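You operate a simulated robot arm through the tools that you are given. There is no shell and no other tool.

You run a simulated two-armed robot. Do the job below in one go: nothing can be reset, and whatever is moved stays where it is left.

Task
Seat the elements marked 5, 3 and 4 in strainer seats 1, 2 and 3 and run the flush once.
Fine: first named in seat 1, and so on; the sight glasses end clean; leave the elements in.

Only the result counts: the job must be done as asked and must still hold three seconds after the hand-in. Knocking over, shifting, dropping, spilling or breaking anything else fails it.

Robot
Two 7-joint arms with fingered hands on one trunk that stands fixed in place. Base frame: the origin is at the foot of the trunk, x ahead of it, y to its left, z up; the work surface is at about z = 0.8. Readings come in m, rad, newtons and seconds.
The left shoulder is at [0.05, 0.214, 0.869], the right one opposite. With the tool pointing down near the work surface each hand reaches from about 0.4 to 0.9 m from the base axis, measured 20 degrees to its own side. Payload 3 kg a hand.
The TCP of each hand is the grasp point between the finger pads, 0.026 m short of the fingertips. In the tool frame z runs along the fingers and y along their closing line. The gripper opens to 0.132 m; its body begins 0.073 m behind the TCP. The gripper is a hand of 3 fingers: y runs from the thumb to the fingers, the wrist lies at [0, 0, -0.229] in the tool frame, and closing takes about 1.5 s.
Orientation is that of the tool frame in the base frame, as a unit quaternion [x, y, z, w]. With the fingers straight down and closing along the base's y, the tool's x points along the base's -x, its y along +y and its z along -z.

Tools
- The arms move only by the tool move_arm. It takes "left_series", "right_series" or both (then of equal length, played together; a hand with none holds still); each is a list of rows, each a list of 7 numbers: the shift along the tool's x, y, z in units of 200 mm (1.0 is 200 mm), then the turn, a rotation vector about the tool's x, y, z in units of 180 degrees (1.0 is 180 degrees), then the gripper command, from -1 (shut) to 1 (fully open), values between in proportion. In form: [[tx, ty, tz, ax, ay, az, hand], ...]. A call has 1 to 20 rows; each row is the pose to reach, as a shift and turn from the pose commanded when the call began, along the tool's axes at that moment. A call with a number of a shift or a turn outside -1 to 1 is refused whole. A row lasts 0.2 s, in which the tool goes at most 0.05 m and 0.15 rad; a call with a longer step from one row to the next is refused whole, and so is a gripper value outside its range. A pose out of reach is approached as far as the arm can. The call stops where the force on the tool passes 70 N (or 10 N more than at its start, if that is more) or the arm is blocked; 0.2 s more then pass. The fingers move at their own pace (about 0.072 m/s each) and stop on an object; they squeeze with about 27 N. The grip force told is the motor's: it shows also when the fingers shut on nothing. Time passes only in rows, and 0.2 s behind the last, so rows that repeat a pose let the fingers close. The reply holds the time, the measured pose of the TCP, the force on the tool along the base axes, the opening and the grip force, in the units named above and with some noise, with the torque about the TCP (base axes, N m) and any sound that the robot's microphone picked up.
- Cameras (640 x 400 px; columns grow to the right, rows downward): "scene" is now at [0.0292, -0.0247, 1.5001]; the picture's right is [-0.32, -0.95, 0.00], its down [-0.63, 0.21, -0.75] and it looks along [0.71, -0.24, -0.66] (base axes); focal length 334 px, centre (320, 200). "left" rides on the left gripper at [-0.062, 0.003, -0.092] in its tool frame; the picture's right is [-0.05, -1.00, 0.00], its down [0.83, -0.04, -0.56] and it looks along [0.55, -0.03, 0.83] (tool axes); focal length 230 px, centre (320, 200). "right" rides on the right gripper at [0.061, 0.003, -0.092] in its tool frame; the picture's right is [-0.05, 1.00, 0.00], its down [-0.83, -0.04, -0.56] and it looks along [-0.55, -0.03, 0.83] (tool axes); focal length 230 px, centre (320, 200). There is no depth. A picture from a camera that has moved, and an enlarged one, comes with that camera's place and axes in the base frame and with its lens.
- camera(camera): a new picture of that camera. It takes no simulated time.
- set_grasp(shape, hand): the hand has 3 fingers and takes this shape, open, in about a second: jaw (thumb against the fingers, like two jaws); tri (thumb and two fingers); tip (a fingertip pinch); poke (one finger out to press); point (the index stretched); flat (the hand flat); cup (the hand cupped); fist (a fist). The gripper value then closes the fingers along that shape, each until it touches; the sizes above hold for jaw. It gives what a move gives, with no picture.
- pan_tilt(pan, tilt): turns the head with the scene camera to pan (to the left, within 1.501 rad either way) and tilt (down, from -0.506 to 1.204), counted from straight ahead of the robot. It gives what a move gives.
- zoom(camera, box): a new picture of the part [left, top, right, bottom] of that camera's present view, enlarged. It takes no simulated time.
- close_job(): hands the job in; it is judged then, once.

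Places have to be worked out from the pictures, the camera data and where the tool is seen. Open the grippers and draw the arms clear of the work before you hand the job in, unless the task says otherwise.

The tools are called after "Request:" by a JSON object that holds its "op" and its "data". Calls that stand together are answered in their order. move_arm: Moves the arms, as the interface text tells. Its arguments: {"type":"object","properties":{"left_series":{"type":"array","items":{"type":"array","items":{"type":"number"}}},"right_series":{"type":"array","items":{"type":"array","items":{"type":"number"}}}},"required":[]} The other tools are called the same way: set_grasp (shape, hand) gives the hand a shape; pan_tilt (pan, tilt) turns the head that bears the scene camera; camera (camera) takes a picture; zoom (camera, box) takes an enlarged picture of a part of a camera's view; close_job () hands the job in.

At the start:

```text
time: 0.0
left_ee_pos: [0.6283, 0.0561, 1.0661]
left_ee_rot: [0.124, 0.992, 0.0, 0.0]
left_wrist_force: [-0.6, -0.9, -0.5]
left_torque: [0.0, -0.01, -0.03]
left_opening: 0.1322
left_finger_force: 0.1
left_shape: jaw
right_ee_pos: [0.5369, -0.3292, 1.125]
right_ee_rot: [0.124, 0.992, 0.0, 0.0]
right_wrist_force: [-0.3, 0.2, -0.7]
right_torque: [0.02, 0.01, -0.02]
right_opening: 0.1317
right_finger_force: 0.1
right_shape: jaw
head pan, tilt (commanded): [-0.323, 0.726]
```

scene: 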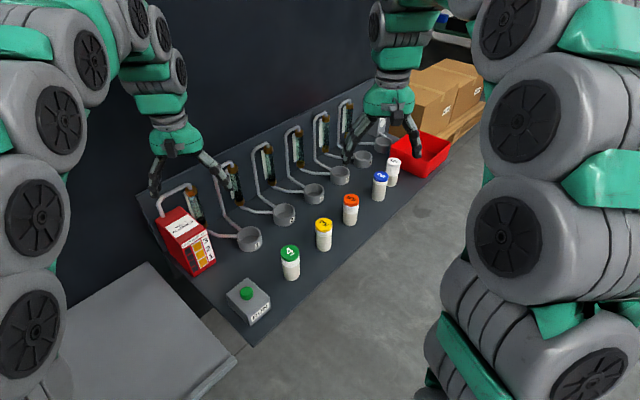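
right: 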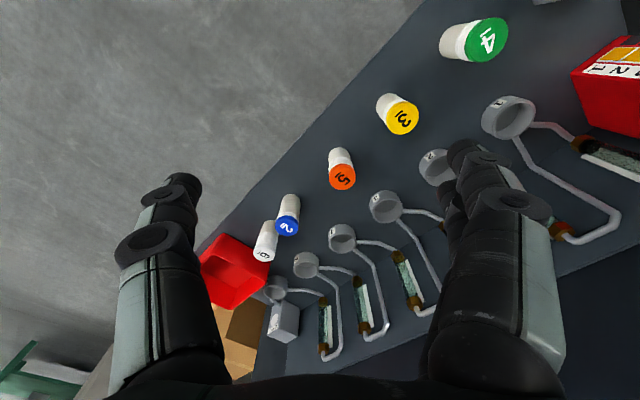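
left: 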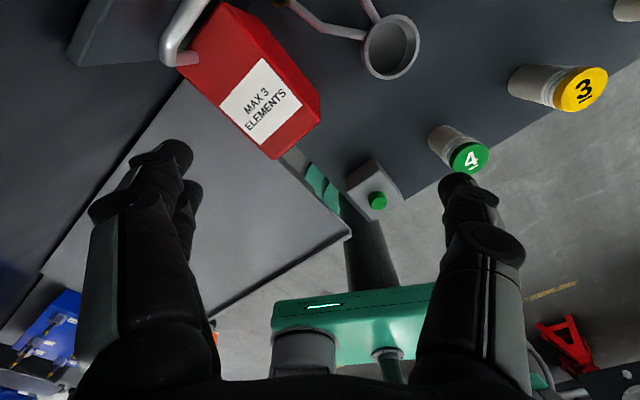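

I'll look more closely at the panel first: the seat numbers, the red sign and the flush button all need reading before anything moves.

Request:
{"op": "zoom", "data": {"camera": "scene", "box": [130, 180, 290, 340]}}

Request:
{"op": "zoom", "data": {"camera": "scene", "box": [220, 80, 460, 260]}}

Request:
{"op": "zoom", "data": {"camera": "right", "box": [240, 60, 640, 360]}}

Request:
{"op": "zoom", "data": {"camera": "left", "box": [160, 0, 520, 225]}}

```text
2.50 times, centred on (210, 260) of scene
camera zoom: at [0.0292, -0.0247, 1.5001], right [-0.32, -0.95, 0.0], down [-0.63, 0.21, -0.75], along [0.71, -0.24, -0.66], focal length 835 px, centre (595, 50)
```

zoom: 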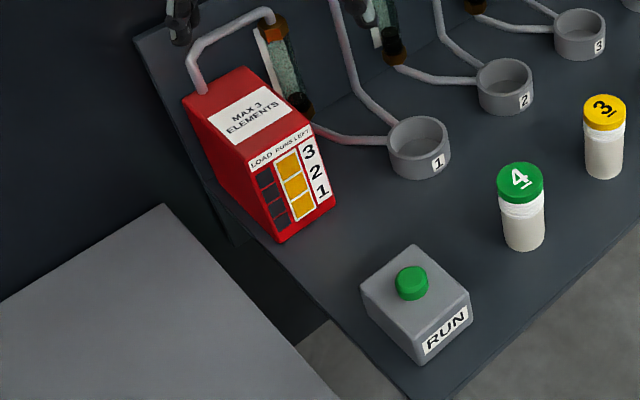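

```text
2.22 times, centred on (340, 170) of scene
camera zoom: at [0.0292, -0.0247, 1.5001], right [-0.32, -0.95, 0.0], down [-0.63, 0.21, -0.75], along [0.71, -0.24, -0.66], focal length 742 px, centre (276, 267)
```

zoom: 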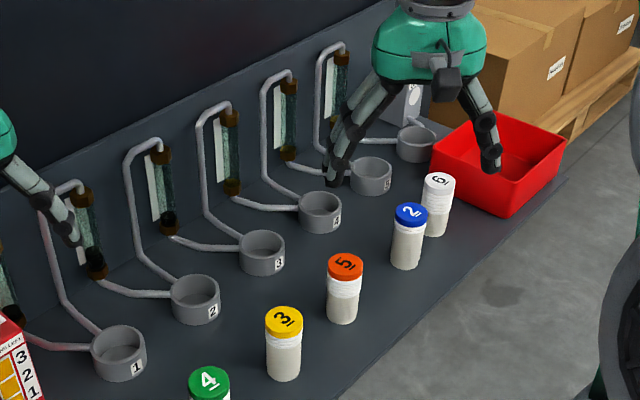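

```text
1.33 times, centred on (440, 210) of right
camera zoom: at [0.4778, -0.311, 1.2179], right [0.3, 0.96, 0.0], down [0.79, -0.25, 0.56], along [0.53, -0.16, -0.83], focal length 307 px, centre (160, 187)
```

zoom: 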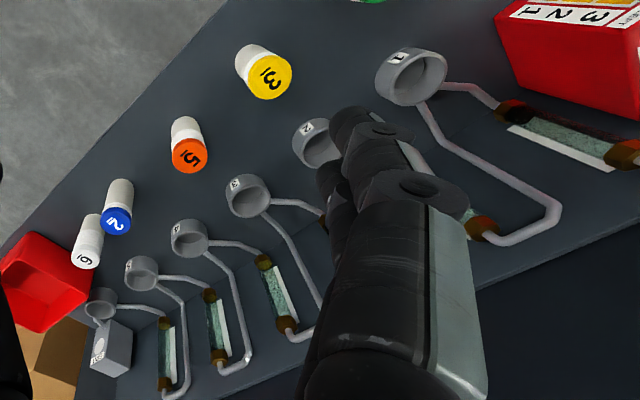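

```text
1.78 times, centred on (340, 112) of left
camera zoom: at [0.6871, 0.0434, 1.1586], right [-0.2, -0.98, 0.0], down [-0.82, 0.16, 0.56], along [-0.54, 0.11, -0.83], focal length 409 px, centre (284, 356)
```

zoom: 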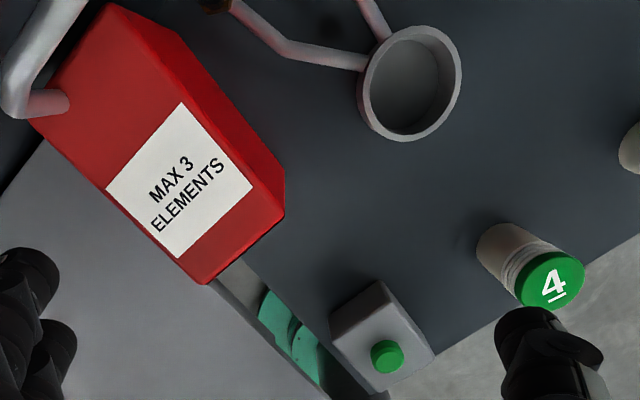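

The pump box reads "MAX 3 ELEMENTS", with a LOAD column (dark) and a RUNS LEFT column (3 lit). There is another small grey box near the far end and a red tray, so I zoom in on those and on the glasses.

Request:
{"op": "zoom", "data": {"camera": "scene", "box": [340, 90, 420, 140]}}

Request:
{"op": "zoom", "data": {"camera": "right", "box": [240, 230, 440, 370]}}

Request:
{"op": "zoom", "data": {"camera": "scene", "box": [160, 200, 240, 280]}}

Request:
{"op": "zoom", "data": {"camera": "right", "box": [480, 0, 640, 260]}}

```text
8.00 times, centred on (380, 115) of scene
camera zoom: at [0.0292, -0.0247, 1.5001], right [-0.32, -0.95, 0.0], down [-0.63, 0.21, -0.75], along [0.71, -0.24, -0.66], focal length 2673 px, centre (-160, 880)
```

zoom: 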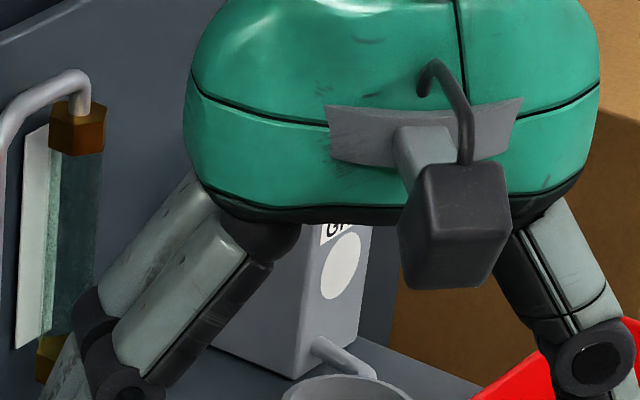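

```text
2.86 times, centred on (340, 300) of right
camera zoom: at [0.4778, -0.311, 1.2179], right [0.3, 0.96, 0.0], down [0.79, -0.25, 0.56], along [0.53, -0.16, -0.83], focal length 657 px, centre (263, -86)
```

zoom: 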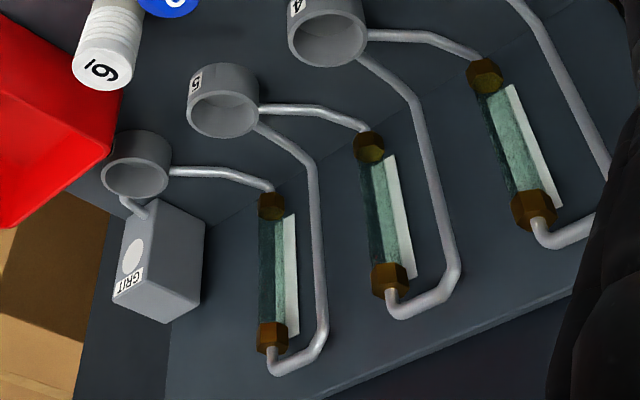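

```text
5.00 times, centred on (200, 240) of scene
camera zoom: at [0.0292, -0.0247, 1.5001], right [-0.32, -0.95, 0.0], down [-0.63, 0.21, -0.75], along [0.71, -0.24, -0.66], focal length 1670 px, centre (920, 0)
```

zoom: 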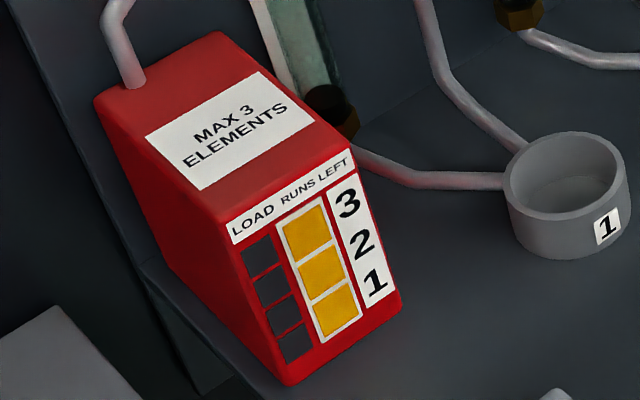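

```text
1.54 times, centred on (560, 130) of right
camera zoom: at [0.4778, -0.311, 1.2179], right [0.3, 0.96, 0.0], down [0.79, -0.25, 0.56], along [0.53, -0.16, -0.83], focal length 354 px, centre (-49, 308)
```

zoom: 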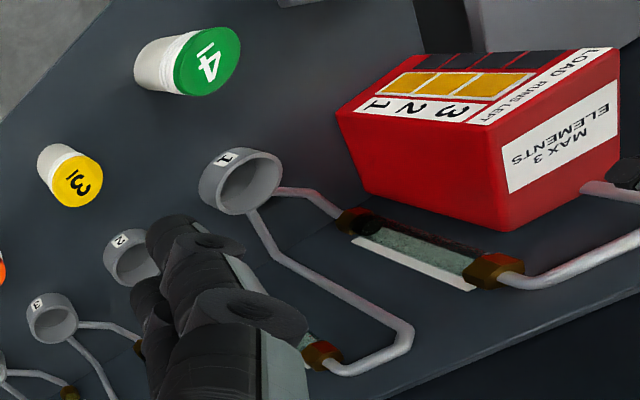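

Triangulating between cameras gives seat 1's rim at about (0.673, -0.040, 0.83) and element tops at z≈0.885: 4 at (0.535,-0.121), 3 at (0.595,-0.225), 5 at (0.659,-0.327). The left hand is hanging over the near end of the panel, so I draw it back, to the left and slightly up.

Request:
{"op": "move_arm", "data": {"left_series": [[0.1, 0.1, -0.05, 0, 0, 0, 1], [0.22, 0.24, -0.1, 0, 0, 0, 1], [0.34, 0.38, -0.15, 0, 0, 0, 1], [0.46, 0.52, -0.2, 0, 0, 0, 1], [0.58, 0.66, -0.2, 0, 0, 0, 1], [0.7, 0.8, -0.2, 0, 0, 0, 1], [0.82, 0.94, -0.2, 0, 0, 0, 1], [0.88, 1.0, -0.2, 0, 0, 0, 1], [0.9, 1.0, -0.2, 0, 0, 0, 1]]}}

```text
time: 2.0
left_ee_pos: [0.5014, 0.2954, 1.1068]
left_ee_rot: [0.124, 0.992, 0.0, 0.0]
left_wrist_force: [-0.1, 0.1, -0.3]
left_torque: [0.05, -0.01, -0.01]
left_opening: 0.1318
left_finger_force: 0.1
left_shape: jaw
right_ee_pos: [0.5382, -0.3298, 1.1258]
right_ee_rot: [0.124, 0.992, 0.001, 0.0]
right_wrist_force: [-0.5, 0.0, -0.3]
right_torque: [-0.03, 0.02, -0.02]
right_opening: 0.1317
right_finger_force: 0.1
right_shape: jaw
head pan, tilt (commanded): [-0.323, 0.726]
```

The left arm is clear now. I shift the right hand left and slightly back so that its camera looks at elements 4/3/5 and seats 1–3 without the fingers in the way.

Request:
{"op": "move_arm", "data": {"right_series": [[0.06, 0.1, -0.03, 0, 0, 0, 1], [0.13, 0.25, -0.06, 0, 0, 0, 1], [0.2, 0.4, -0.1, 0, 0, 0, 1], [0.27, 0.55, -0.13, 0, 0, 0, 1], [0.34, 0.7, -0.16, 0, 0, 0, 1], [0.4, 0.82, -0.2, 0, 0, 0, 1], [0.42, 0.85, -0.2, 0, 0, 0, 1]]}}

Request:
{"op": "camera", "data": {"camera": "right"}}

Request:
{"op": "camera", "data": {"camera": "scene"}}

```text
time: 3.6
left_ee_pos: [0.502, 0.2943, 1.1061]
left_ee_rot: [0.124, 0.992, -0.001, 0.0]
left_wrist_force: [-0.5, -0.1, -0.2]
left_torque: [-0.02, -0.02, 0.02]
left_opening: 0.1318
left_finger_force: 0.1
left_shape: jaw
right_ee_pos: [0.4965, -0.1443, 1.1667]
right_ee_rot: [0.123, 0.992, 0.0, 0.0]
right_wrist_force: [0.2, 0.5, -0.1]
right_torque: [0.02, 0.0, -0.02]
right_opening: 0.1319
right_finger_force: 0.1
right_shape: jaw
head pan, tilt (commanded): [-0.323, 0.726]
```

```text
taken
camera right: at [0.4379, -0.1251, 1.2582], right [0.3, 0.96, 0.0], down [0.79, -0.25, 0.56], along [0.53, -0.16, -0.83], focal length 230 px, centre (320, 200)
```

right: 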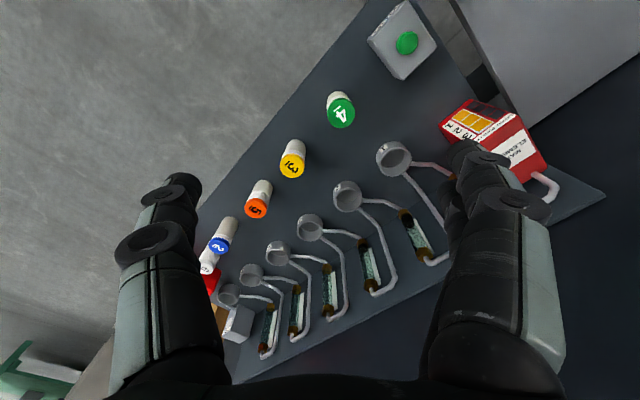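

```text
taken
camera scene: at [0.0292, -0.0247, 1.5001], right [-0.32, -0.95, 0.0], down [-0.63, 0.21, -0.75], along [0.71, -0.24, -0.66], focal length 334 px, centre (320, 200)
```

scene: 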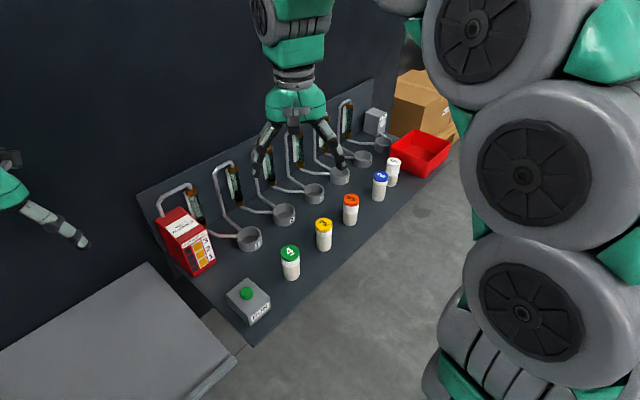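

Now all seats and elements are in view. I zoom for details of seats, glasses and the pump box.

Request:
{"op": "zoom", "data": {"camera": "right", "box": [300, 80, 480, 200]}}

Request:
{"op": "zoom", "data": {"camera": "right", "box": [200, 180, 440, 360]}}

Request:
{"op": "zoom", "data": {"camera": "scene", "box": [140, 160, 300, 280]}}

Request:
{"op": "zoom", "data": {"camera": "scene", "box": [300, 80, 460, 200]}}

```text
3.33 times, centred on (390, 140) of right
camera zoom: at [0.4379, -0.1251, 1.2582], right [0.3, 0.96, 0.0], down [0.79, -0.25, 0.56], along [0.53, -0.16, -0.83], focal length 767 px, centre (87, 400)
```

zoom: 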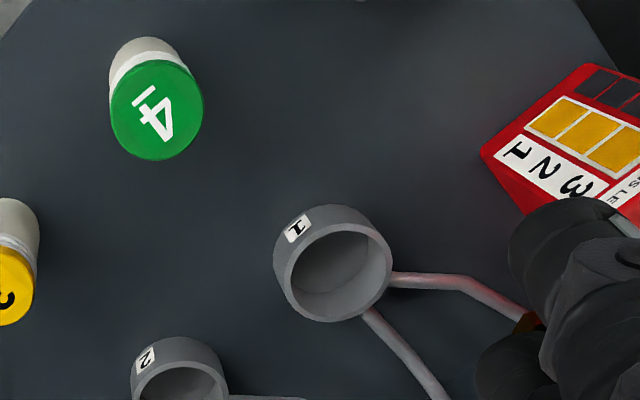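

```text
2.22 times, centred on (320, 270) of right
camera zoom: at [0.4379, -0.1251, 1.2582], right [0.3, 0.96, 0.0], down [0.79, -0.25, 0.56], along [0.53, -0.16, -0.83], focal length 511 px, centre (320, 44)
```

zoom: 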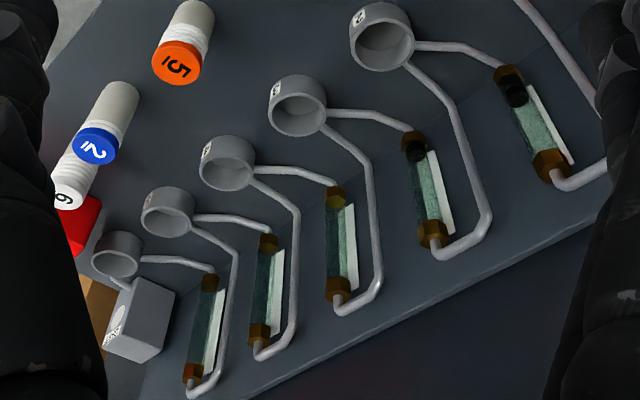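

```text
3.33 times, centred on (220, 220) of scene
camera zoom: at [0.0292, -0.0247, 1.5001], right [-0.32, -0.95, 0.0], down [-0.63, 0.21, -0.75], along [0.71, -0.24, -0.66], focal length 1114 px, centre (653, 133)
```

zoom: 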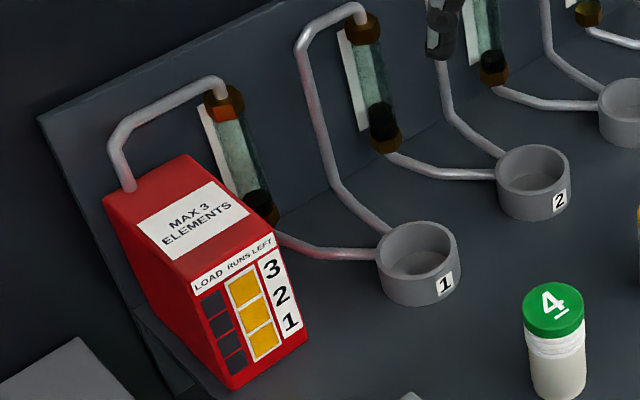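

```text
3.33 times, centred on (380, 140) of scene
camera zoom: at [0.0292, -0.0247, 1.5001], right [-0.32, -0.95, 0.0], down [-0.63, 0.21, -0.75], along [0.71, -0.24, -0.66], focal length 1114 px, centre (120, 400)
```

zoom: 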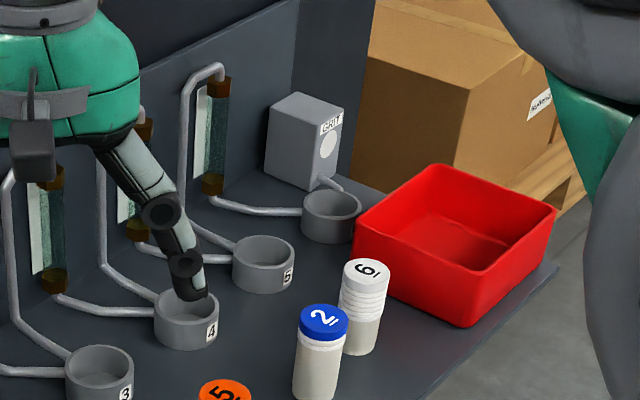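

The three pump-side glasses hold dark sediment and the seats look empty. I turn the right hand so its axes line up with the base (tool y = +y), and go above element 4 at z≈1.0 for a close check of its position.

Request:
{"op": "move_arm", "data": {"right_series": [[-0.03, 0.03, 0.12, 0, 0, -0.015, 1], [-0.06, 0.06, 0.28, 0, 0, -0.035, 1], [-0.09, 0.09, 0.44, 0, 0, -0.055, 1], [-0.12, 0.12, 0.6, 0, 0, -0.07, 1], [-0.14, 0.14, 0.74, 0, 0, -0.079, 1], [-0.155, 0.156, 0.825, 0, 0, -0.0792, 1], [-0.155, 0.156, 0.825, 0, 0, -0.0792, 1]]}}

Request:
{"op": "camera", "data": {"camera": "right"}}

Request:
{"op": "camera", "data": {"camera": "scene"}}

```text
time: 5.2
left_ee_pos: [0.5016, 0.2952, 1.1055]
left_ee_rot: [0.124, 0.992, -0.001, -0.001]
left_wrist_force: [0.0, 0.2, -0.2]
left_torque: [-0.02, -0.03, 0.0]
left_opening: 0.1319
left_finger_force: 0.0
left_shape: jaw
right_ee_pos: [0.5354, -0.1234, 1.0001]
right_ee_rot: [0.0, 1.0, 0.0, 0.0]
right_wrist_force: [0.0, 1.1, 0.0]
right_torque: [-0.04, 0.02, -0.02]
right_opening: 0.132
right_finger_force: 0.1
right_shape: jaw
head pan, tilt (commanded): [-0.323, 0.726]
```

```text
taken
camera right: at [0.4728, -0.1186, 1.0925], right [0.05, 1.0, 0.0], down [0.83, -0.04, 0.55], along [0.55, -0.03, -0.83], focal length 230 px, centre (320, 200)
```

right: 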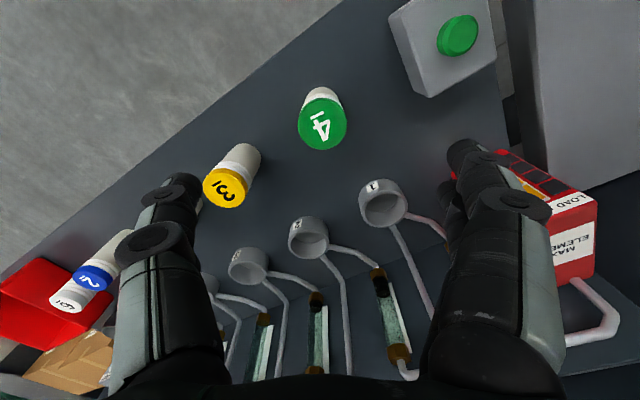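

```text
taken
camera scene: at [0.0292, -0.0247, 1.5001], right [-0.32, -0.95, 0.0], down [-0.63, 0.21, -0.75], along [0.71, -0.24, -0.66], focal length 334 px, centre (320, 200)
```

scene: 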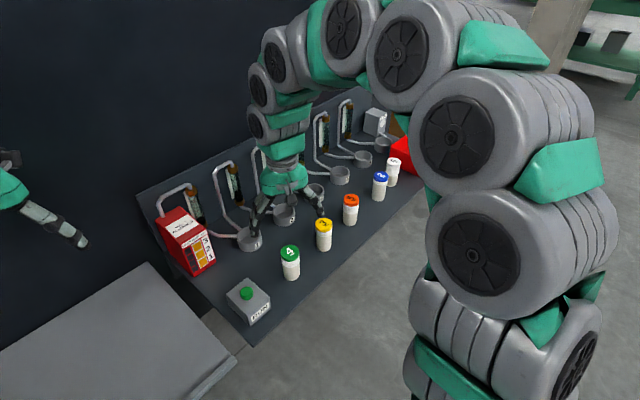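

Element 4's cap is near (322,124) in the wrist view. I zoom both cameras onto it for a precise position and height.

Request:
{"op": "zoom", "data": {"camera": "scene", "box": [260, 230, 324, 290]}}

Request:
{"op": "zoom", "data": {"camera": "right", "box": [280, 70, 376, 160]}}

```text
6.67 times, centred on (292, 260) of scene
camera zoom: at [0.0292, -0.0247, 1.5001], right [-0.32, -0.95, 0.0], down [-0.63, 0.21, -0.75], along [0.71, -0.24, -0.66], focal length 2227 px, centre (507, -200)
```

zoom: 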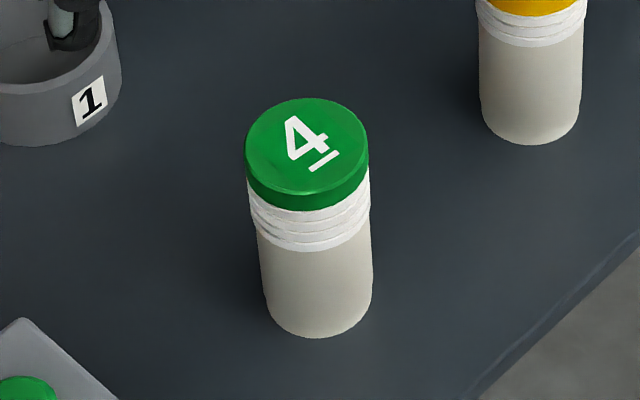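

```text
4.44 times, centred on (328, 115) of right
camera zoom: at [0.4728, -0.1186, 1.0925], right [0.05, 1.0, 0.0], down [0.83, -0.04, 0.55], along [0.55, -0.03, -0.83], focal length 1022 px, centre (284, 578)
```

zoom: 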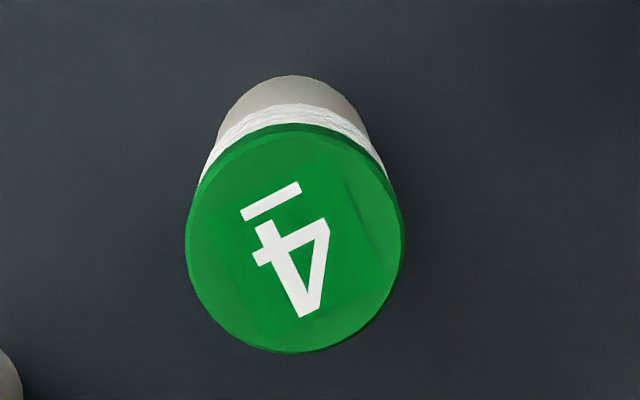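

Element 4 works out at (0.531, -0.119), top at z≈0.887, about 44 mm across the cap. I narrow the opening to about 92 mm and go down to just above the cap for a check.

Request:
{"op": "move_arm", "data": {"right_series": [[0.02, 0.011, 0.1, 0, 0, 0, 0.4], [0.02, 0.011, 0.22, 0, 0, 0, 0.4], [0.02, 0.011, 0.32, 0, 0, 0, 0.4], [0.02, 0.011, 0.35, 0, 0, 0, 0.4], [0.02, 0.011, 0.35, 0, 0, 0, 0.4]]}}

Request:
{"op": "camera", "data": {"camera": "right"}}

Request:
{"op": "zoom", "data": {"camera": "scene", "box": [220, 180, 380, 290]}}

```text
time: 6.4
left_ee_pos: [0.5023, 0.2943, 1.1064]
left_ee_rot: [0.124, 0.992, 0.0, 0.001]
left_wrist_force: [-0.4, -0.1, 0.2]
left_torque: [0.0, 0.01, -0.01]
left_opening: 0.1317
left_finger_force: 0.0
left_shape: jaw
right_ee_pos: [0.5323, -0.1201, 0.9316]
right_ee_rot: [-0.001, 1.0, 0.0, 0.0]
right_wrist_force: [-0.3, 0.1, -0.1]
right_torque: [-0.01, 0.01, -0.03]
right_opening: 0.0925
right_finger_force: 0.1
right_shape: jaw
head pan, tilt (commanded): [-0.323, 0.726]
```

```text
taken
camera right: at [0.4693, -0.116, 1.0232], right [0.05, 1.0, 0.0], down [0.83, -0.04, 0.55], along [0.55, -0.03, -0.83], focal length 230 px, centre (320, 200)
```

right: 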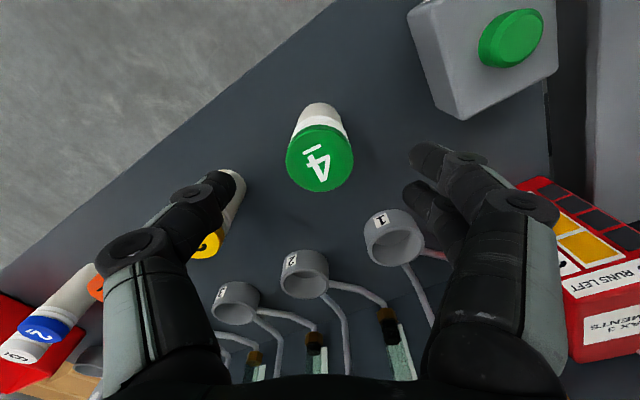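

```text
3.64 times, centred on (300, 235) of scene
camera zoom: at [0.0292, -0.0247, 1.5001], right [-0.32, -0.95, 0.0], down [-0.63, 0.21, -0.75], along [0.71, -0.24, -0.66], focal length 1215 px, centre (393, 73)
```

zoom: 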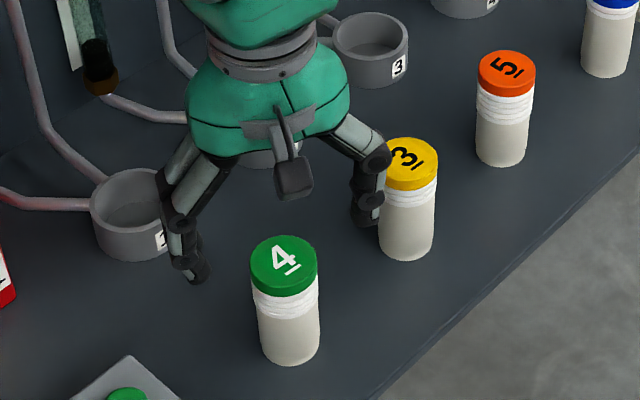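

The cap is centred between thumb and fingers and clear of element 3. I descend to z≈0.868 and close.

Request:
{"op": "move_arm", "data": {"right_series": [[0.005, 0, 0.08, 0, 0, 0, 0.4], [0.005, 0, 0.16, 0, 0, 0, 0.4], [0.005, 0, 0.24, 0, 0, 0, 0.4], [0.005, 0, 0.3, 0, 0, 0, 0.4], [0.005, 0, 0.31, 0, 0, 0, 0.4], [0.005, 0, 0.31, 0, 0, 0, 0.2], [0.005, 0, 0.31, 0, 0, 0, 0.0], [0.005, 0, 0.31, 0, 0, 0, -0.2], [0.005, 0, 0.31, 0, 0, 0, -0.5], [0.005, 0, 0.31, 0, 0, 0, -1], [0.005, 0, 0.31, 0, 0, 0, -1], [0.005, 0, 0.31, 0, 0, 0, -1], [0.005, 0, 0.31, 0, 0, 0, -1]]}}

Request:
{"op": "camera", "data": {"camera": "right"}}

Request:
{"op": "zoom", "data": {"camera": "scene", "box": [220, 180, 380, 290]}}

```text
time: 9.2
left_ee_pos: [0.5014, 0.2947, 1.1059]
left_ee_rot: [0.124, 0.992, 0.0, 0.0]
left_wrist_force: [0.1, -0.7, 0.3]
left_torque: [0.0, 0.03, 0.04]
left_opening: 0.1317
left_finger_force: 0.0
left_shape: jaw
right_ee_pos: [0.5305, -0.1182, 0.8698]
right_ee_rot: [0.0, 1.0, 0.0, 0.0]
right_wrist_force: [0.4, -0.7, 0.4]
right_torque: [0.04, -0.01, -0.01]
right_opening: 0.0342
right_finger_force: 27.1
right_shape: jaw
head pan, tilt (commanded): [-0.323, 0.726]
```

```text
taken
camera right: at [0.4684, -0.1156, 0.9615], right [0.05, 1.0, 0.0], down [0.83, -0.04, 0.56], along [0.55, -0.03, -0.83], focal length 230 px, centre (320, 200)
```

right: 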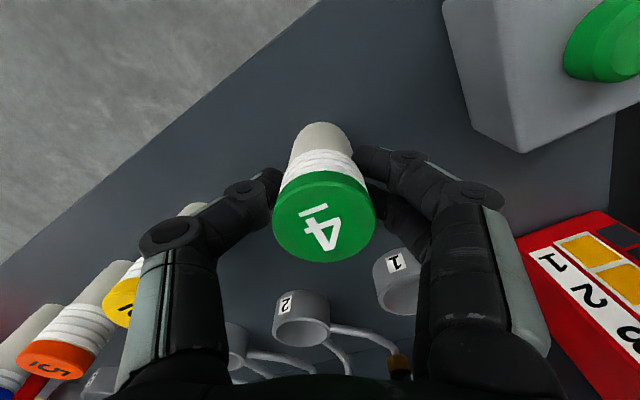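

```text
3.64 times, centred on (300, 235) of scene
camera zoom: at [0.0292, -0.0247, 1.5001], right [-0.32, -0.95, 0.0], down [-0.63, 0.21, -0.75], along [0.71, -0.24, -0.66], focal length 1215 px, centre (393, 73)
```

zoom: 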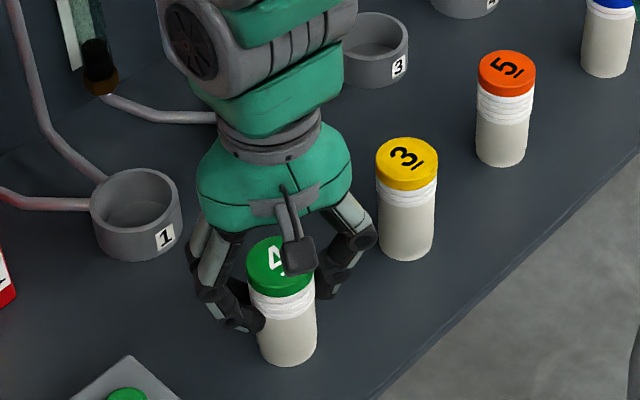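

Grip force is 27 N with the fingers around the body just below the cap. I lift it straight up, slowly, and check that it hangs straight.

Request:
{"op": "move_arm", "data": {"right_series": [[0, 0, -0.04, 0, 0, 0, -1], [0, 0, -0.12, 0, 0, 0, -1], [0, 0, -0.24, 0, 0, 0, -1], [0, 0, -0.38, 0, 0, 0, -1], [0, 0, -0.52, 0, 0, 0, -1], [0, 0, -0.66, 0, 0, 0, -1], [0, 0, -0.76, 0, 0, 0, -1], [0, 0, -0.8, 0, 0, 0, -1], [0, 0, -0.8, 0, 0, 0, -1]]}}

Request:
{"op": "camera", "data": {"camera": "right"}}

Request:
{"op": "camera", "data": {"camera": "scene"}}

```text
time: 11.2
left_ee_pos: [0.5023, 0.2949, 1.1059]
left_ee_rot: [0.123, 0.992, -0.001, 0.0]
left_wrist_force: [0.8, -0.9, 0.2]
left_torque: [0.0, -0.01, 0.0]
left_opening: 0.1319
left_finger_force: 0.1
left_shape: jaw
right_ee_pos: [0.5304, -0.1196, 1.0294]
right_ee_rot: [0.0, 1.0, -0.001, 0.001]
right_wrist_force: [-0.2, -0.2, -1.3]
right_torque: [0.02, 0.04, -0.01]
right_opening: 0.0345
right_finger_force: 27.2
right_shape: jaw
head pan, tilt (commanded): [-0.323, 0.726]
```

```text
taken
camera right: at [0.4673, -0.1161, 1.121], right [0.05, 1.0, 0.0], down [0.83, -0.04, 0.56], along [0.55, -0.03, -0.83], focal length 230 px, centre (320, 200)
```

right: 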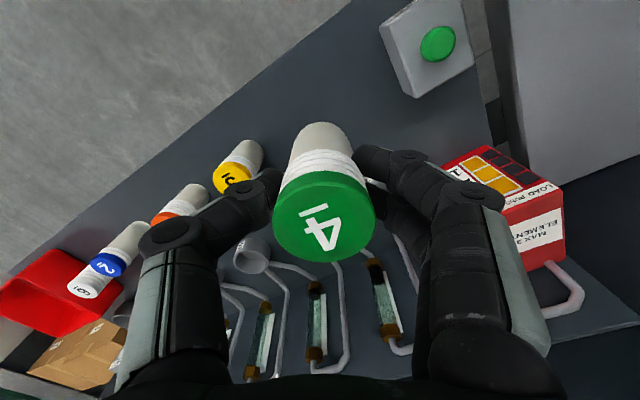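

```text
taken
camera scene: at [0.0292, -0.0247, 1.5001], right [-0.32, -0.95, 0.0], down [-0.63, 0.21, -0.75], along [0.71, -0.24, -0.66], focal length 334 px, centre (320, 200)
```

scene: 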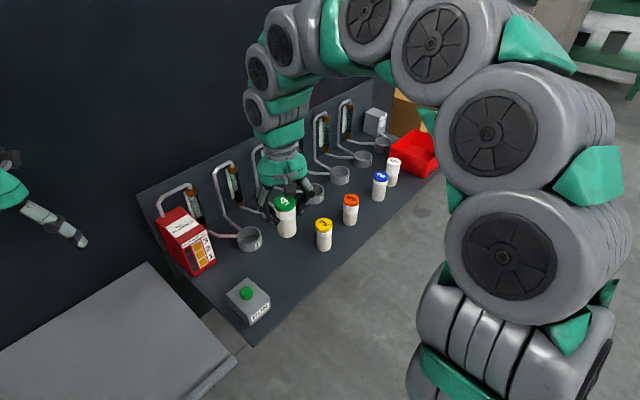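

The element came up cleanly and hangs straight. Seat 3's centre works out at (0.792, -0.260, rim 0.83), so I carry the element there at this height, first half of the way.

Request:
{"op": "move_arm", "data": {"right_series": [[-0.06, -0.03, 0, 0, 0, 0, -1], [-0.2, -0.107, 0, 0, 0, 0, -1], [-0.36, -0.193, 0, 0, 0, 0, -1], [-0.52, -0.28, 0, 0, 0, 0, -1], [-0.68, -0.364, 0, 0, 0, 0, -1], [-0.84, -0.45, 0, 0, 0, 0, -1], [-0.96, -0.515, 0, 0, 0, 0, -1], [-1.0, -0.536, 0, 0, 0, 0, -1], [-1.0, -0.536, 0, 0, 0, 0, -1]]}}

Request:
{"op": "camera", "data": {"camera": "scene"}}

Request:
{"op": "camera", "data": {"camera": "right"}}

```text
time: 13.2
left_ee_pos: [0.5009, 0.2941, 1.1071]
left_ee_rot: [0.123, 0.992, 0.0, 0.0]
left_wrist_force: [0.4, 0.6, -0.1]
left_torque: [0.0, -0.05, 0.02]
left_opening: 0.132
left_finger_force: 0.1
left_shape: jaw
right_ee_pos: [0.7295, -0.2267, 1.0298]
right_ee_rot: [-0.001, 1.0, 0.0, 0.0]
right_wrist_force: [0.3, 0.5, -1.2]
right_torque: [0.01, 0.0, 0.0]
right_opening: 0.0338
right_finger_force: 27.2
right_shape: jaw
head pan, tilt (commanded): [-0.323, 0.726]
```

```text
taken
camera scene: at [0.0292, -0.0247, 1.5001], right [-0.32, -0.95, 0.0], down [-0.63, 0.21, -0.75], along [0.71, -0.24, -0.66], focal length 334 px, centre (320, 200)
```

scene: 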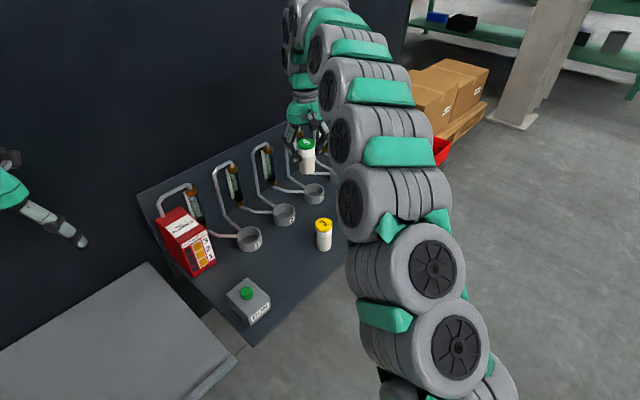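

```text
taken
camera right: at [0.6685, -0.2228, 1.121], right [0.05, 1.0, 0.0], down [0.83, -0.04, 0.55], along [0.55, -0.03, -0.83], focal length 230 px, centre (320, 200)
```

right: 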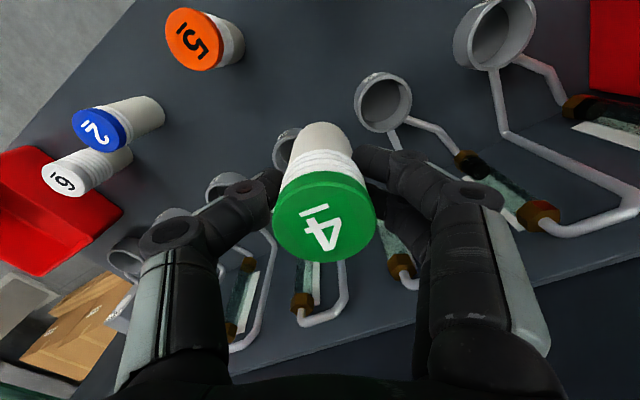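

The arm covers elements 5, 2 and 6 but the seats are visible. I zoom in on seats 2–3 with the held element to measure both.

Request:
{"op": "zoom", "data": {"camera": "scene", "box": [260, 120, 356, 230]}}

Request:
{"op": "zoom", "data": {"camera": "scene", "box": [220, 190, 310, 260]}}

```text
3.64 times, centred on (308, 175) of scene
camera zoom: at [0.0292, -0.0247, 1.5001], right [-0.32, -0.95, 0.0], down [-0.63, 0.21, -0.75], along [0.71, -0.24, -0.66], focal length 1215 px, centre (364, 291)
```

zoom: 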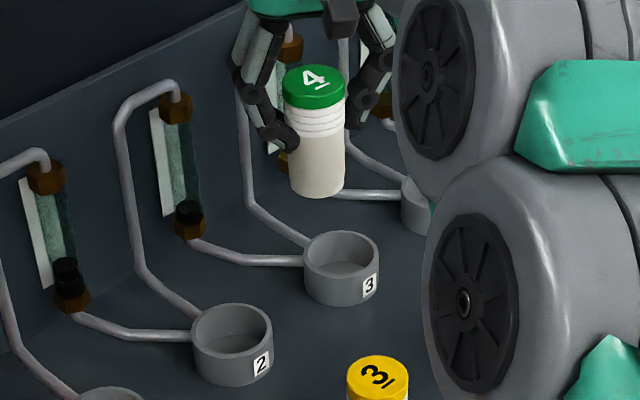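

```text
5.71 times, centred on (265, 225) of scene
camera zoom: at [0.0292, -0.0247, 1.5001], right [-0.32, -0.95, 0.0], down [-0.63, 0.21, -0.75], along [0.71, -0.24, -0.66], focal length 1909 px, centre (634, 57)
```

zoom: 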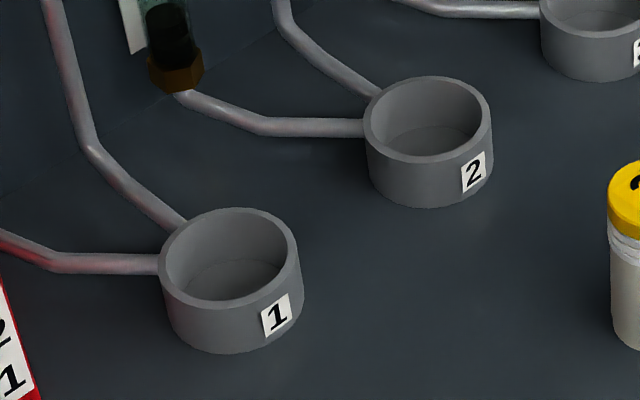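

Refined: seat 3 rim centre (0.7923, -0.2595, 0.8315), seats 1 and 2 at (0.669,-0.037) and (0.731,-0.149). I go over seat 3 and lower until the element's bottom hovers about 15 mm above the rim.

Request:
{"op": "move_arm", "data": {"right_series": [[-0.1, -0.06, 0, 0, 0, 0, -1], [-0.22, -0.13, 0, 0, 0, 0, -1], [-0.3, -0.173, 0, 0, 0, 0, -1], [-0.3115, -0.1795, 0.04, 0, 0, 0, -1], [-0.3115, -0.1795, 0.15, 0, 0, 0, -1], [-0.3115, -0.1795, 0.27, 0, 0, 0, -1], [-0.3115, -0.1795, 0.39, 0, 0, 0, -1], [-0.3115, -0.1795, 0.5, 0, 0, 0, -1], [-0.3115, -0.1795, 0.56, 0, 0, 0, -1], [-0.3115, -0.1795, 0.575, 0, 0, 0, -1], [-0.3115, -0.1795, 0.575, 0, 0, 0, -1]]}}

Request:
{"op": "zoom", "data": {"camera": "scene", "box": [264, 130, 360, 220]}}

Request:
{"op": "camera", "data": {"camera": "right"}}

Request:
{"op": "camera", "data": {"camera": "scene"}}

```text
time: 15.6
left_ee_pos: [0.5028, 0.2945, 1.1069]
left_ee_rot: [0.123, 0.992, 0.0, 0.0]
left_wrist_force: [0.0, 0.5, 0.2]
left_torque: [0.0, 0.03, -0.01]
left_opening: 0.1319
left_finger_force: 0.1
left_shape: jaw
right_ee_pos: [0.792, -0.2626, 0.9129]
right_ee_rot: [0.0, 1.0, 0.001, 0.0]
right_wrist_force: [-0.3, 0.3, -1.1]
right_torque: [0.0, 0.02, 0.0]
right_opening: 0.0338
right_finger_force: 27.2
right_shape: jaw
head pan, tilt (commanded): [-0.323, 0.726]
```

```text
4.44 times, centred on (312, 175) of scene
camera zoom: at [0.0292, -0.0247, 1.5001], right [-0.32, -0.95, 0.0], down [-0.63, 0.21, -0.75], along [0.71, -0.24, -0.66], focal length 1485 px, centre (356, 311)
```

zoom: 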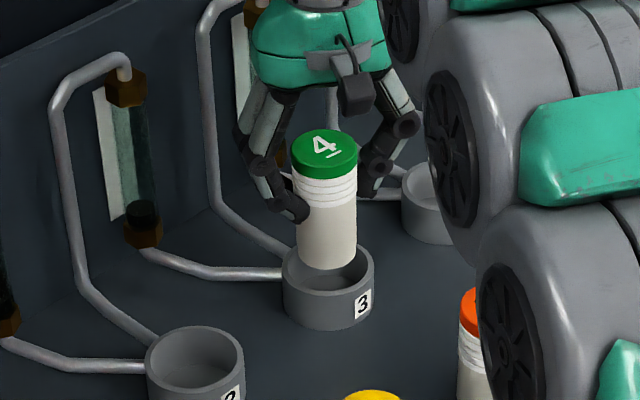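

```text
taken
camera right: at [0.7311, -0.2589, 1.0056], right [0.05, 1.0, 0.0], down [0.83, -0.04, 0.56], along [0.55, -0.03, -0.83], focal length 230 px, centre (320, 200)
```

right: 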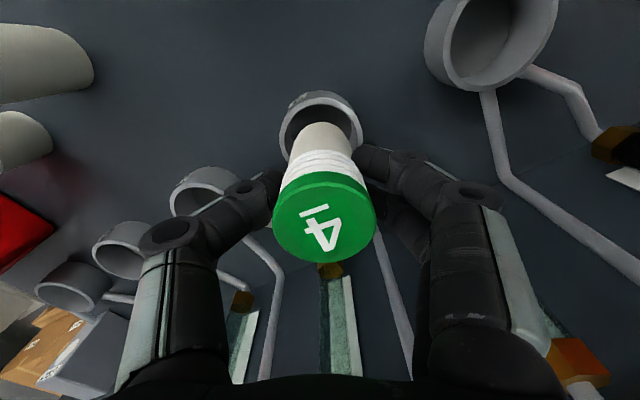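

```text
taken
camera scene: at [0.0292, -0.0247, 1.5001], right [-0.32, -0.95, 0.0], down [-0.63, 0.21, -0.75], along [0.71, -0.24, -0.66], focal length 334 px, centre (320, 200)
```

scene: 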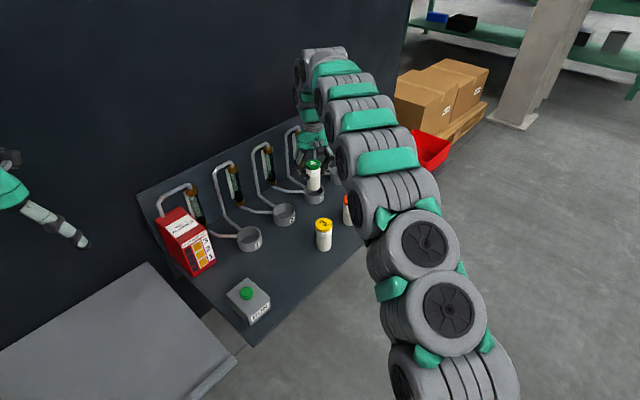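

The element sits centred over seat 3 laterally, perhaps 2–3 mm too far ahead. I correct -2 mm in x and lower it into the cup in small steps, watching the force.

Request:
{"op": "move_arm", "data": {"right_series": [[0.01, 0, 0.02, 0, 0, 0, -1], [0.01, 0, 0.05, 0, 0, 0, -1], [0.01, 0, 0.09, 0, 0, 0, -1], [0.01, 0, 0.13, 0, 0, 0, -1], [0.01, 0, 0.16, 0, 0, 0, -1], [0.01, 0, 0.16, 0, 0, 0, -1]]}}

Request:
{"op": "zoom", "data": {"camera": "scene", "box": [264, 130, 360, 220]}}

Request:
{"op": "camera", "data": {"camera": "right"}}

```text
time: 17.0
left_ee_pos: [0.502, 0.2942, 1.1056]
left_ee_rot: [0.124, 0.992, -0.001, 0.0]
left_wrist_force: [0.6, 0.0, -0.4]
left_torque: [0.0, 0.0, 0.0]
left_opening: 0.1316
left_finger_force: 0.0
left_shape: jaw
right_ee_pos: [0.7905, -0.2631, 0.8824]
right_ee_rot: [0.0, 1.0, 0.0, 0.0]
right_wrist_force: [0.5, 0.1, 0.2]
right_torque: [0.01, 0.04, 0.02]
right_opening: 0.0339
right_finger_force: 27.1
right_shape: jaw
head pan, tilt (commanded): [-0.323, 0.726]
```

```text
4.44 times, centred on (312, 175) of scene
camera zoom: at [0.0292, -0.0247, 1.5001], right [-0.32, -0.95, 0.0], down [-0.63, 0.21, -0.75], along [0.71, -0.24, -0.66], focal length 1485 px, centre (356, 311)
```

zoom: 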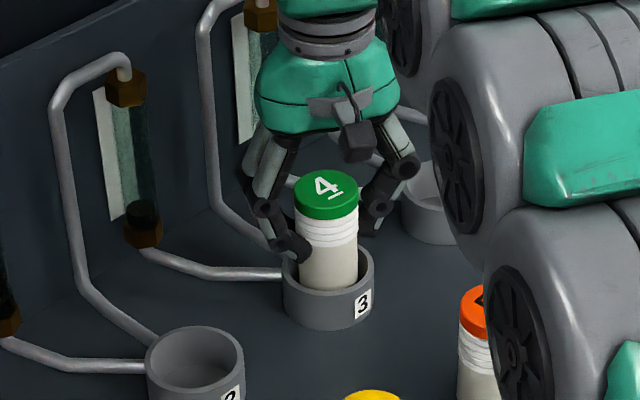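

```text
taken
camera right: at [0.7288, -0.259, 0.9737], right [0.05, 1.0, 0.0], down [0.83, -0.04, 0.56], along [0.55, -0.03, -0.83], focal length 230 px, centre (320, 200)
```

right: 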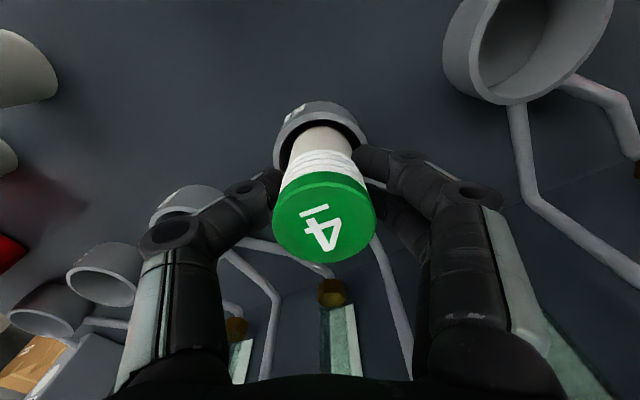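

The element is inside the rim, bottom around z≈0.813, force near zero. I continue down in 2 mm steps to feel the seat floor.

Request:
{"op": "move_arm", "data": {"right_series": [[0, 0, 0.01, 0, 0, 0, -1], [0, 0, 0.02, 0, 0, 0, -1], [0, 0, 0.02, 0, 0, 0, -1]]}}

```text
time: 17.8
left_ee_pos: [0.5021, 0.294, 1.1057]
left_ee_rot: [0.124, 0.992, 0.0, 0.0]
left_wrist_force: [-0.4, 0.6, 0.3]
left_torque: [-0.02, -0.04, -0.01]
left_opening: 0.132
left_finger_force: 0.0
left_shape: jaw
right_ee_pos: [0.791, -0.2612, 0.8767]
right_ee_rot: [0.0, 1.0, 0.0, 0.0]
right_wrist_force: [0.0, -0.7, -1.3]
right_torque: [0.02, 0.0, 0.0]
right_opening: 0.0338
right_finger_force: 27.2
right_shape: jaw
head pan, tilt (commanded): [-0.323, 0.726]
```

Force still shows the element's weight (-1.3 N), so it isn't on the floor yet. I keep lowering in small steps.

Request:
{"op": "move_arm", "data": {"right_series": [[0, 0, 0.01, 0, 0, 0, -1], [0, 0, 0.02, 0, 0, 0, -1], [0, 0, 0.02, 0, 0, 0, -1]]}}

```text
time: 18.6
left_ee_pos: [0.5026, 0.2957, 1.1059]
left_ee_rot: [0.124, 0.992, 0.001, 0.001]
left_wrist_force: [0.4, 0.1, -0.1]
left_torque: [0.01, 0.01, -0.01]
left_opening: 0.1319
left_finger_force: 0.0
left_shape: jaw
right_ee_pos: [0.7905, -0.2624, 0.8734]
right_ee_rot: [0.0, 1.0, 0.0, 0.0]
right_wrist_force: [0.1, 0.7, -1.0]
right_torque: [-0.01, 0.0, -0.01]
right_opening: 0.0339
right_finger_force: 27.2
right_shape: jaw
head pan, tilt (commanded): [-0.323, 0.726]
```

Still hanging free at z≈0.874 (bottom about 0.805). Next small steps.

Request:
{"op": "move_arm", "data": {"right_series": [[0, 0, 0.005, 0, 0, 0, -1], [0, 0, 0.01, 0, 0, 0, -1], [0, 0, 0.01, 0, 0, 0, -1]]}}

```text
time: 19.4
left_ee_pos: [0.5018, 0.2941, 1.1068]
left_ee_rot: [0.124, 0.992, 0.0, 0.0]
left_wrist_force: [0.6, 0.2, 0.3]
left_torque: [0.01, 0.0, 0.01]
left_opening: 0.1317
left_finger_force: 0.0
left_shape: jaw
right_ee_pos: [0.7911, -0.2619, 0.8723]
right_ee_rot: [-0.001, 1.0, -0.001, 0.001]
right_wrist_force: [-0.1, -0.5, -0.4]
right_torque: [-0.02, -0.03, 0.01]
right_opening: 0.034
right_finger_force: 27.5
right_shape: jaw
head pan, tilt (commanded): [-0.323, 0.726]
```

The force is easing (-0.4 N), so the floor may be just starting to carry it. One more 1 mm step and a look.

Request:
{"op": "move_arm", "data": {"right_series": [[0, 0, 0.005, 0, 0, 0, -1], [0, 0, 0.005, 0, 0, 0, -1]]}}

Request:
{"op": "zoom", "data": {"camera": "scene", "box": [280, 140, 350, 210]}}

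Request:
{"op": "zoom", "data": {"camera": "scene", "box": [160, 200, 240, 280]}}

```text
time: 20.0
left_ee_pos: [0.5027, 0.2948, 1.1055]
left_ee_rot: [0.123, 0.992, 0.0, 0.001]
left_wrist_force: [0.6, -0.1, -0.1]
left_torque: [0.01, 0.03, 0.03]
left_opening: 0.1316
left_finger_force: 0.0
left_shape: jaw
right_ee_pos: [0.792, -0.2627, 0.8701]
right_ee_rot: [0.001, 1.0, -0.001, 0.0]
right_wrist_force: [-0.3, -0.3, -1.0]
right_torque: [-0.02, 0.03, -0.01]
right_opening: 0.034
right_finger_force: 27.1
right_shape: jaw
head pan, tilt (commanded): [-0.323, 0.726]
```

```text
5.71 times, centred on (315, 175) of scene
camera zoom: at [0.0292, -0.0247, 1.5001], right [-0.32, -0.95, 0.0], down [-0.63, 0.21, -0.75], along [0.71, -0.24, -0.66], focal length 1909 px, centre (349, 343)
```

zoom: 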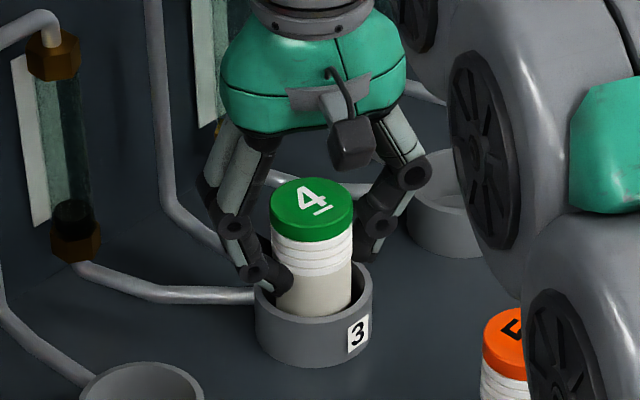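

```text
5.00 times, centred on (200, 240) of scene
camera zoom: at [0.0292, -0.0247, 1.5001], right [-0.32, -0.95, 0.0], down [-0.63, 0.21, -0.75], along [0.71, -0.24, -0.66], focal length 1670 px, centre (920, 0)
```

zoom: 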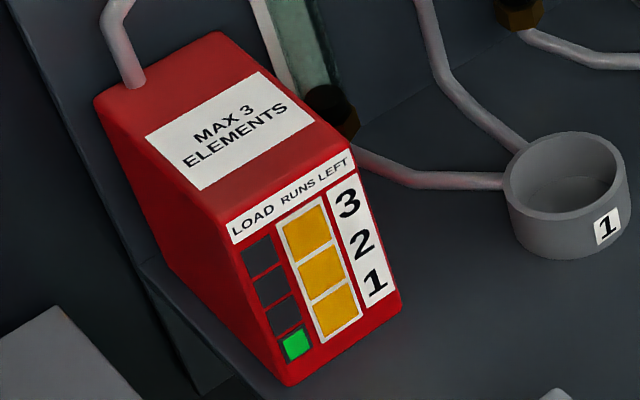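

The first LOAD lamp has turned green, so the element is registering. I lower the last couple of millimetres till the floor carries it.

Request:
{"op": "move_arm", "data": {"right_series": [[0, 0, 0.005, 0, 0, 0, -1], [0, 0, 0.01, 0, 0, 0, -1], [0, 0, 0.01, 0, 0, 0, -1]]}}

```text
time: 20.8
left_ee_pos: [0.5024, 0.2954, 1.1055]
left_ee_rot: [0.123, 0.992, 0.0, 0.0]
left_wrist_force: [-0.6, -0.2, 0.2]
left_torque: [-0.01, 0.01, 0.02]
left_opening: 0.1319
left_finger_force: 0.1
left_shape: jaw
right_ee_pos: [0.7915, -0.2629, 0.8693]
right_ee_rot: [0.0, 1.0, -0.001, 0.0]
right_wrist_force: [-0.4, 0.0, 1.5]
right_torque: [-0.01, 0.02, -0.02]
right_opening: 0.0338
right_finger_force: 27.6
right_shape: jaw
head pan, tilt (commanded): [-0.323, 0.726]
```

The floor now carries it (+1.5 N). I open the fingers moderately and keep still.

Request:
{"op": "move_arm", "data": {"right_series": [[0, 0, 0, 0, 0, 0, -0.4], [0, 0, 0, 0, 0, 0, -0.25], [0, 0, 0, 0, 0, 0, -0.1], [0, 0, 0, 0, 0, 0, 0.1], [0, 0, 0, 0, 0, 0, 0.3], [0, 0, 0, 0, 0, 0, 0.3], [0, 0, 0, 0, 0, 0, 0.3]]}}

Request:
{"op": "zoom", "data": {"camera": "scene", "box": [280, 140, 350, 210]}}

Request:
{"op": "camera", "data": {"camera": "right"}}

```text
time: 22.4
left_ee_pos: [0.5032, 0.2933, 1.1066]
left_ee_rot: [0.124, 0.992, 0.0, 0.0]
left_wrist_force: [-0.3, 0.3, 0.4]
left_torque: [0.0, 0.01, -0.02]
left_opening: 0.1318
left_finger_force: 0.1
left_shape: jaw
right_ee_pos: [0.7908, -0.263, 0.8688]
right_ee_rot: [0.0, 1.0, 0.0, 0.0]
right_wrist_force: [-0.3, 0.1, -0.4]
right_torque: [0.0, 0.03, 0.0]
right_opening: 0.0853
right_finger_force: 0.1
right_shape: jaw
head pan, tilt (commanded): [-0.323, 0.726]
```

```text
5.71 times, centred on (315, 175) of scene
camera zoom: at [0.0292, -0.0247, 1.5001], right [-0.32, -0.95, 0.0], down [-0.63, 0.21, -0.75], along [0.71, -0.24, -0.66], focal length 1909 px, centre (349, 343)
```

zoom: 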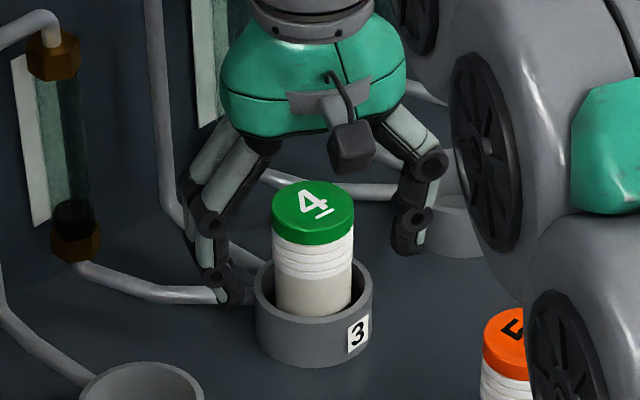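

```text
taken
camera right: at [0.7288, -0.2591, 0.9609], right [0.05, 1.0, 0.0], down [0.83, -0.04, 0.56], along [0.55, -0.03, -0.83], focal length 230 px, centre (320, 200)
```

right: 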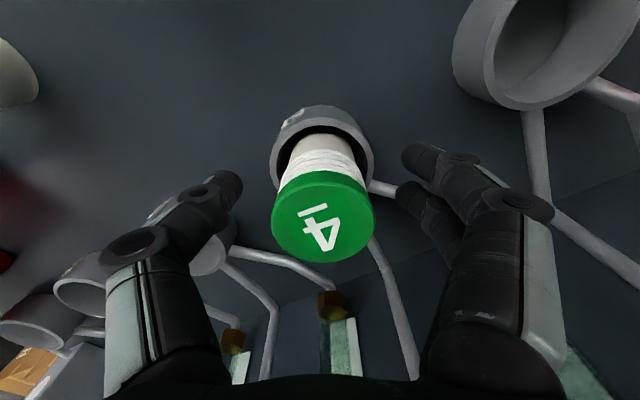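

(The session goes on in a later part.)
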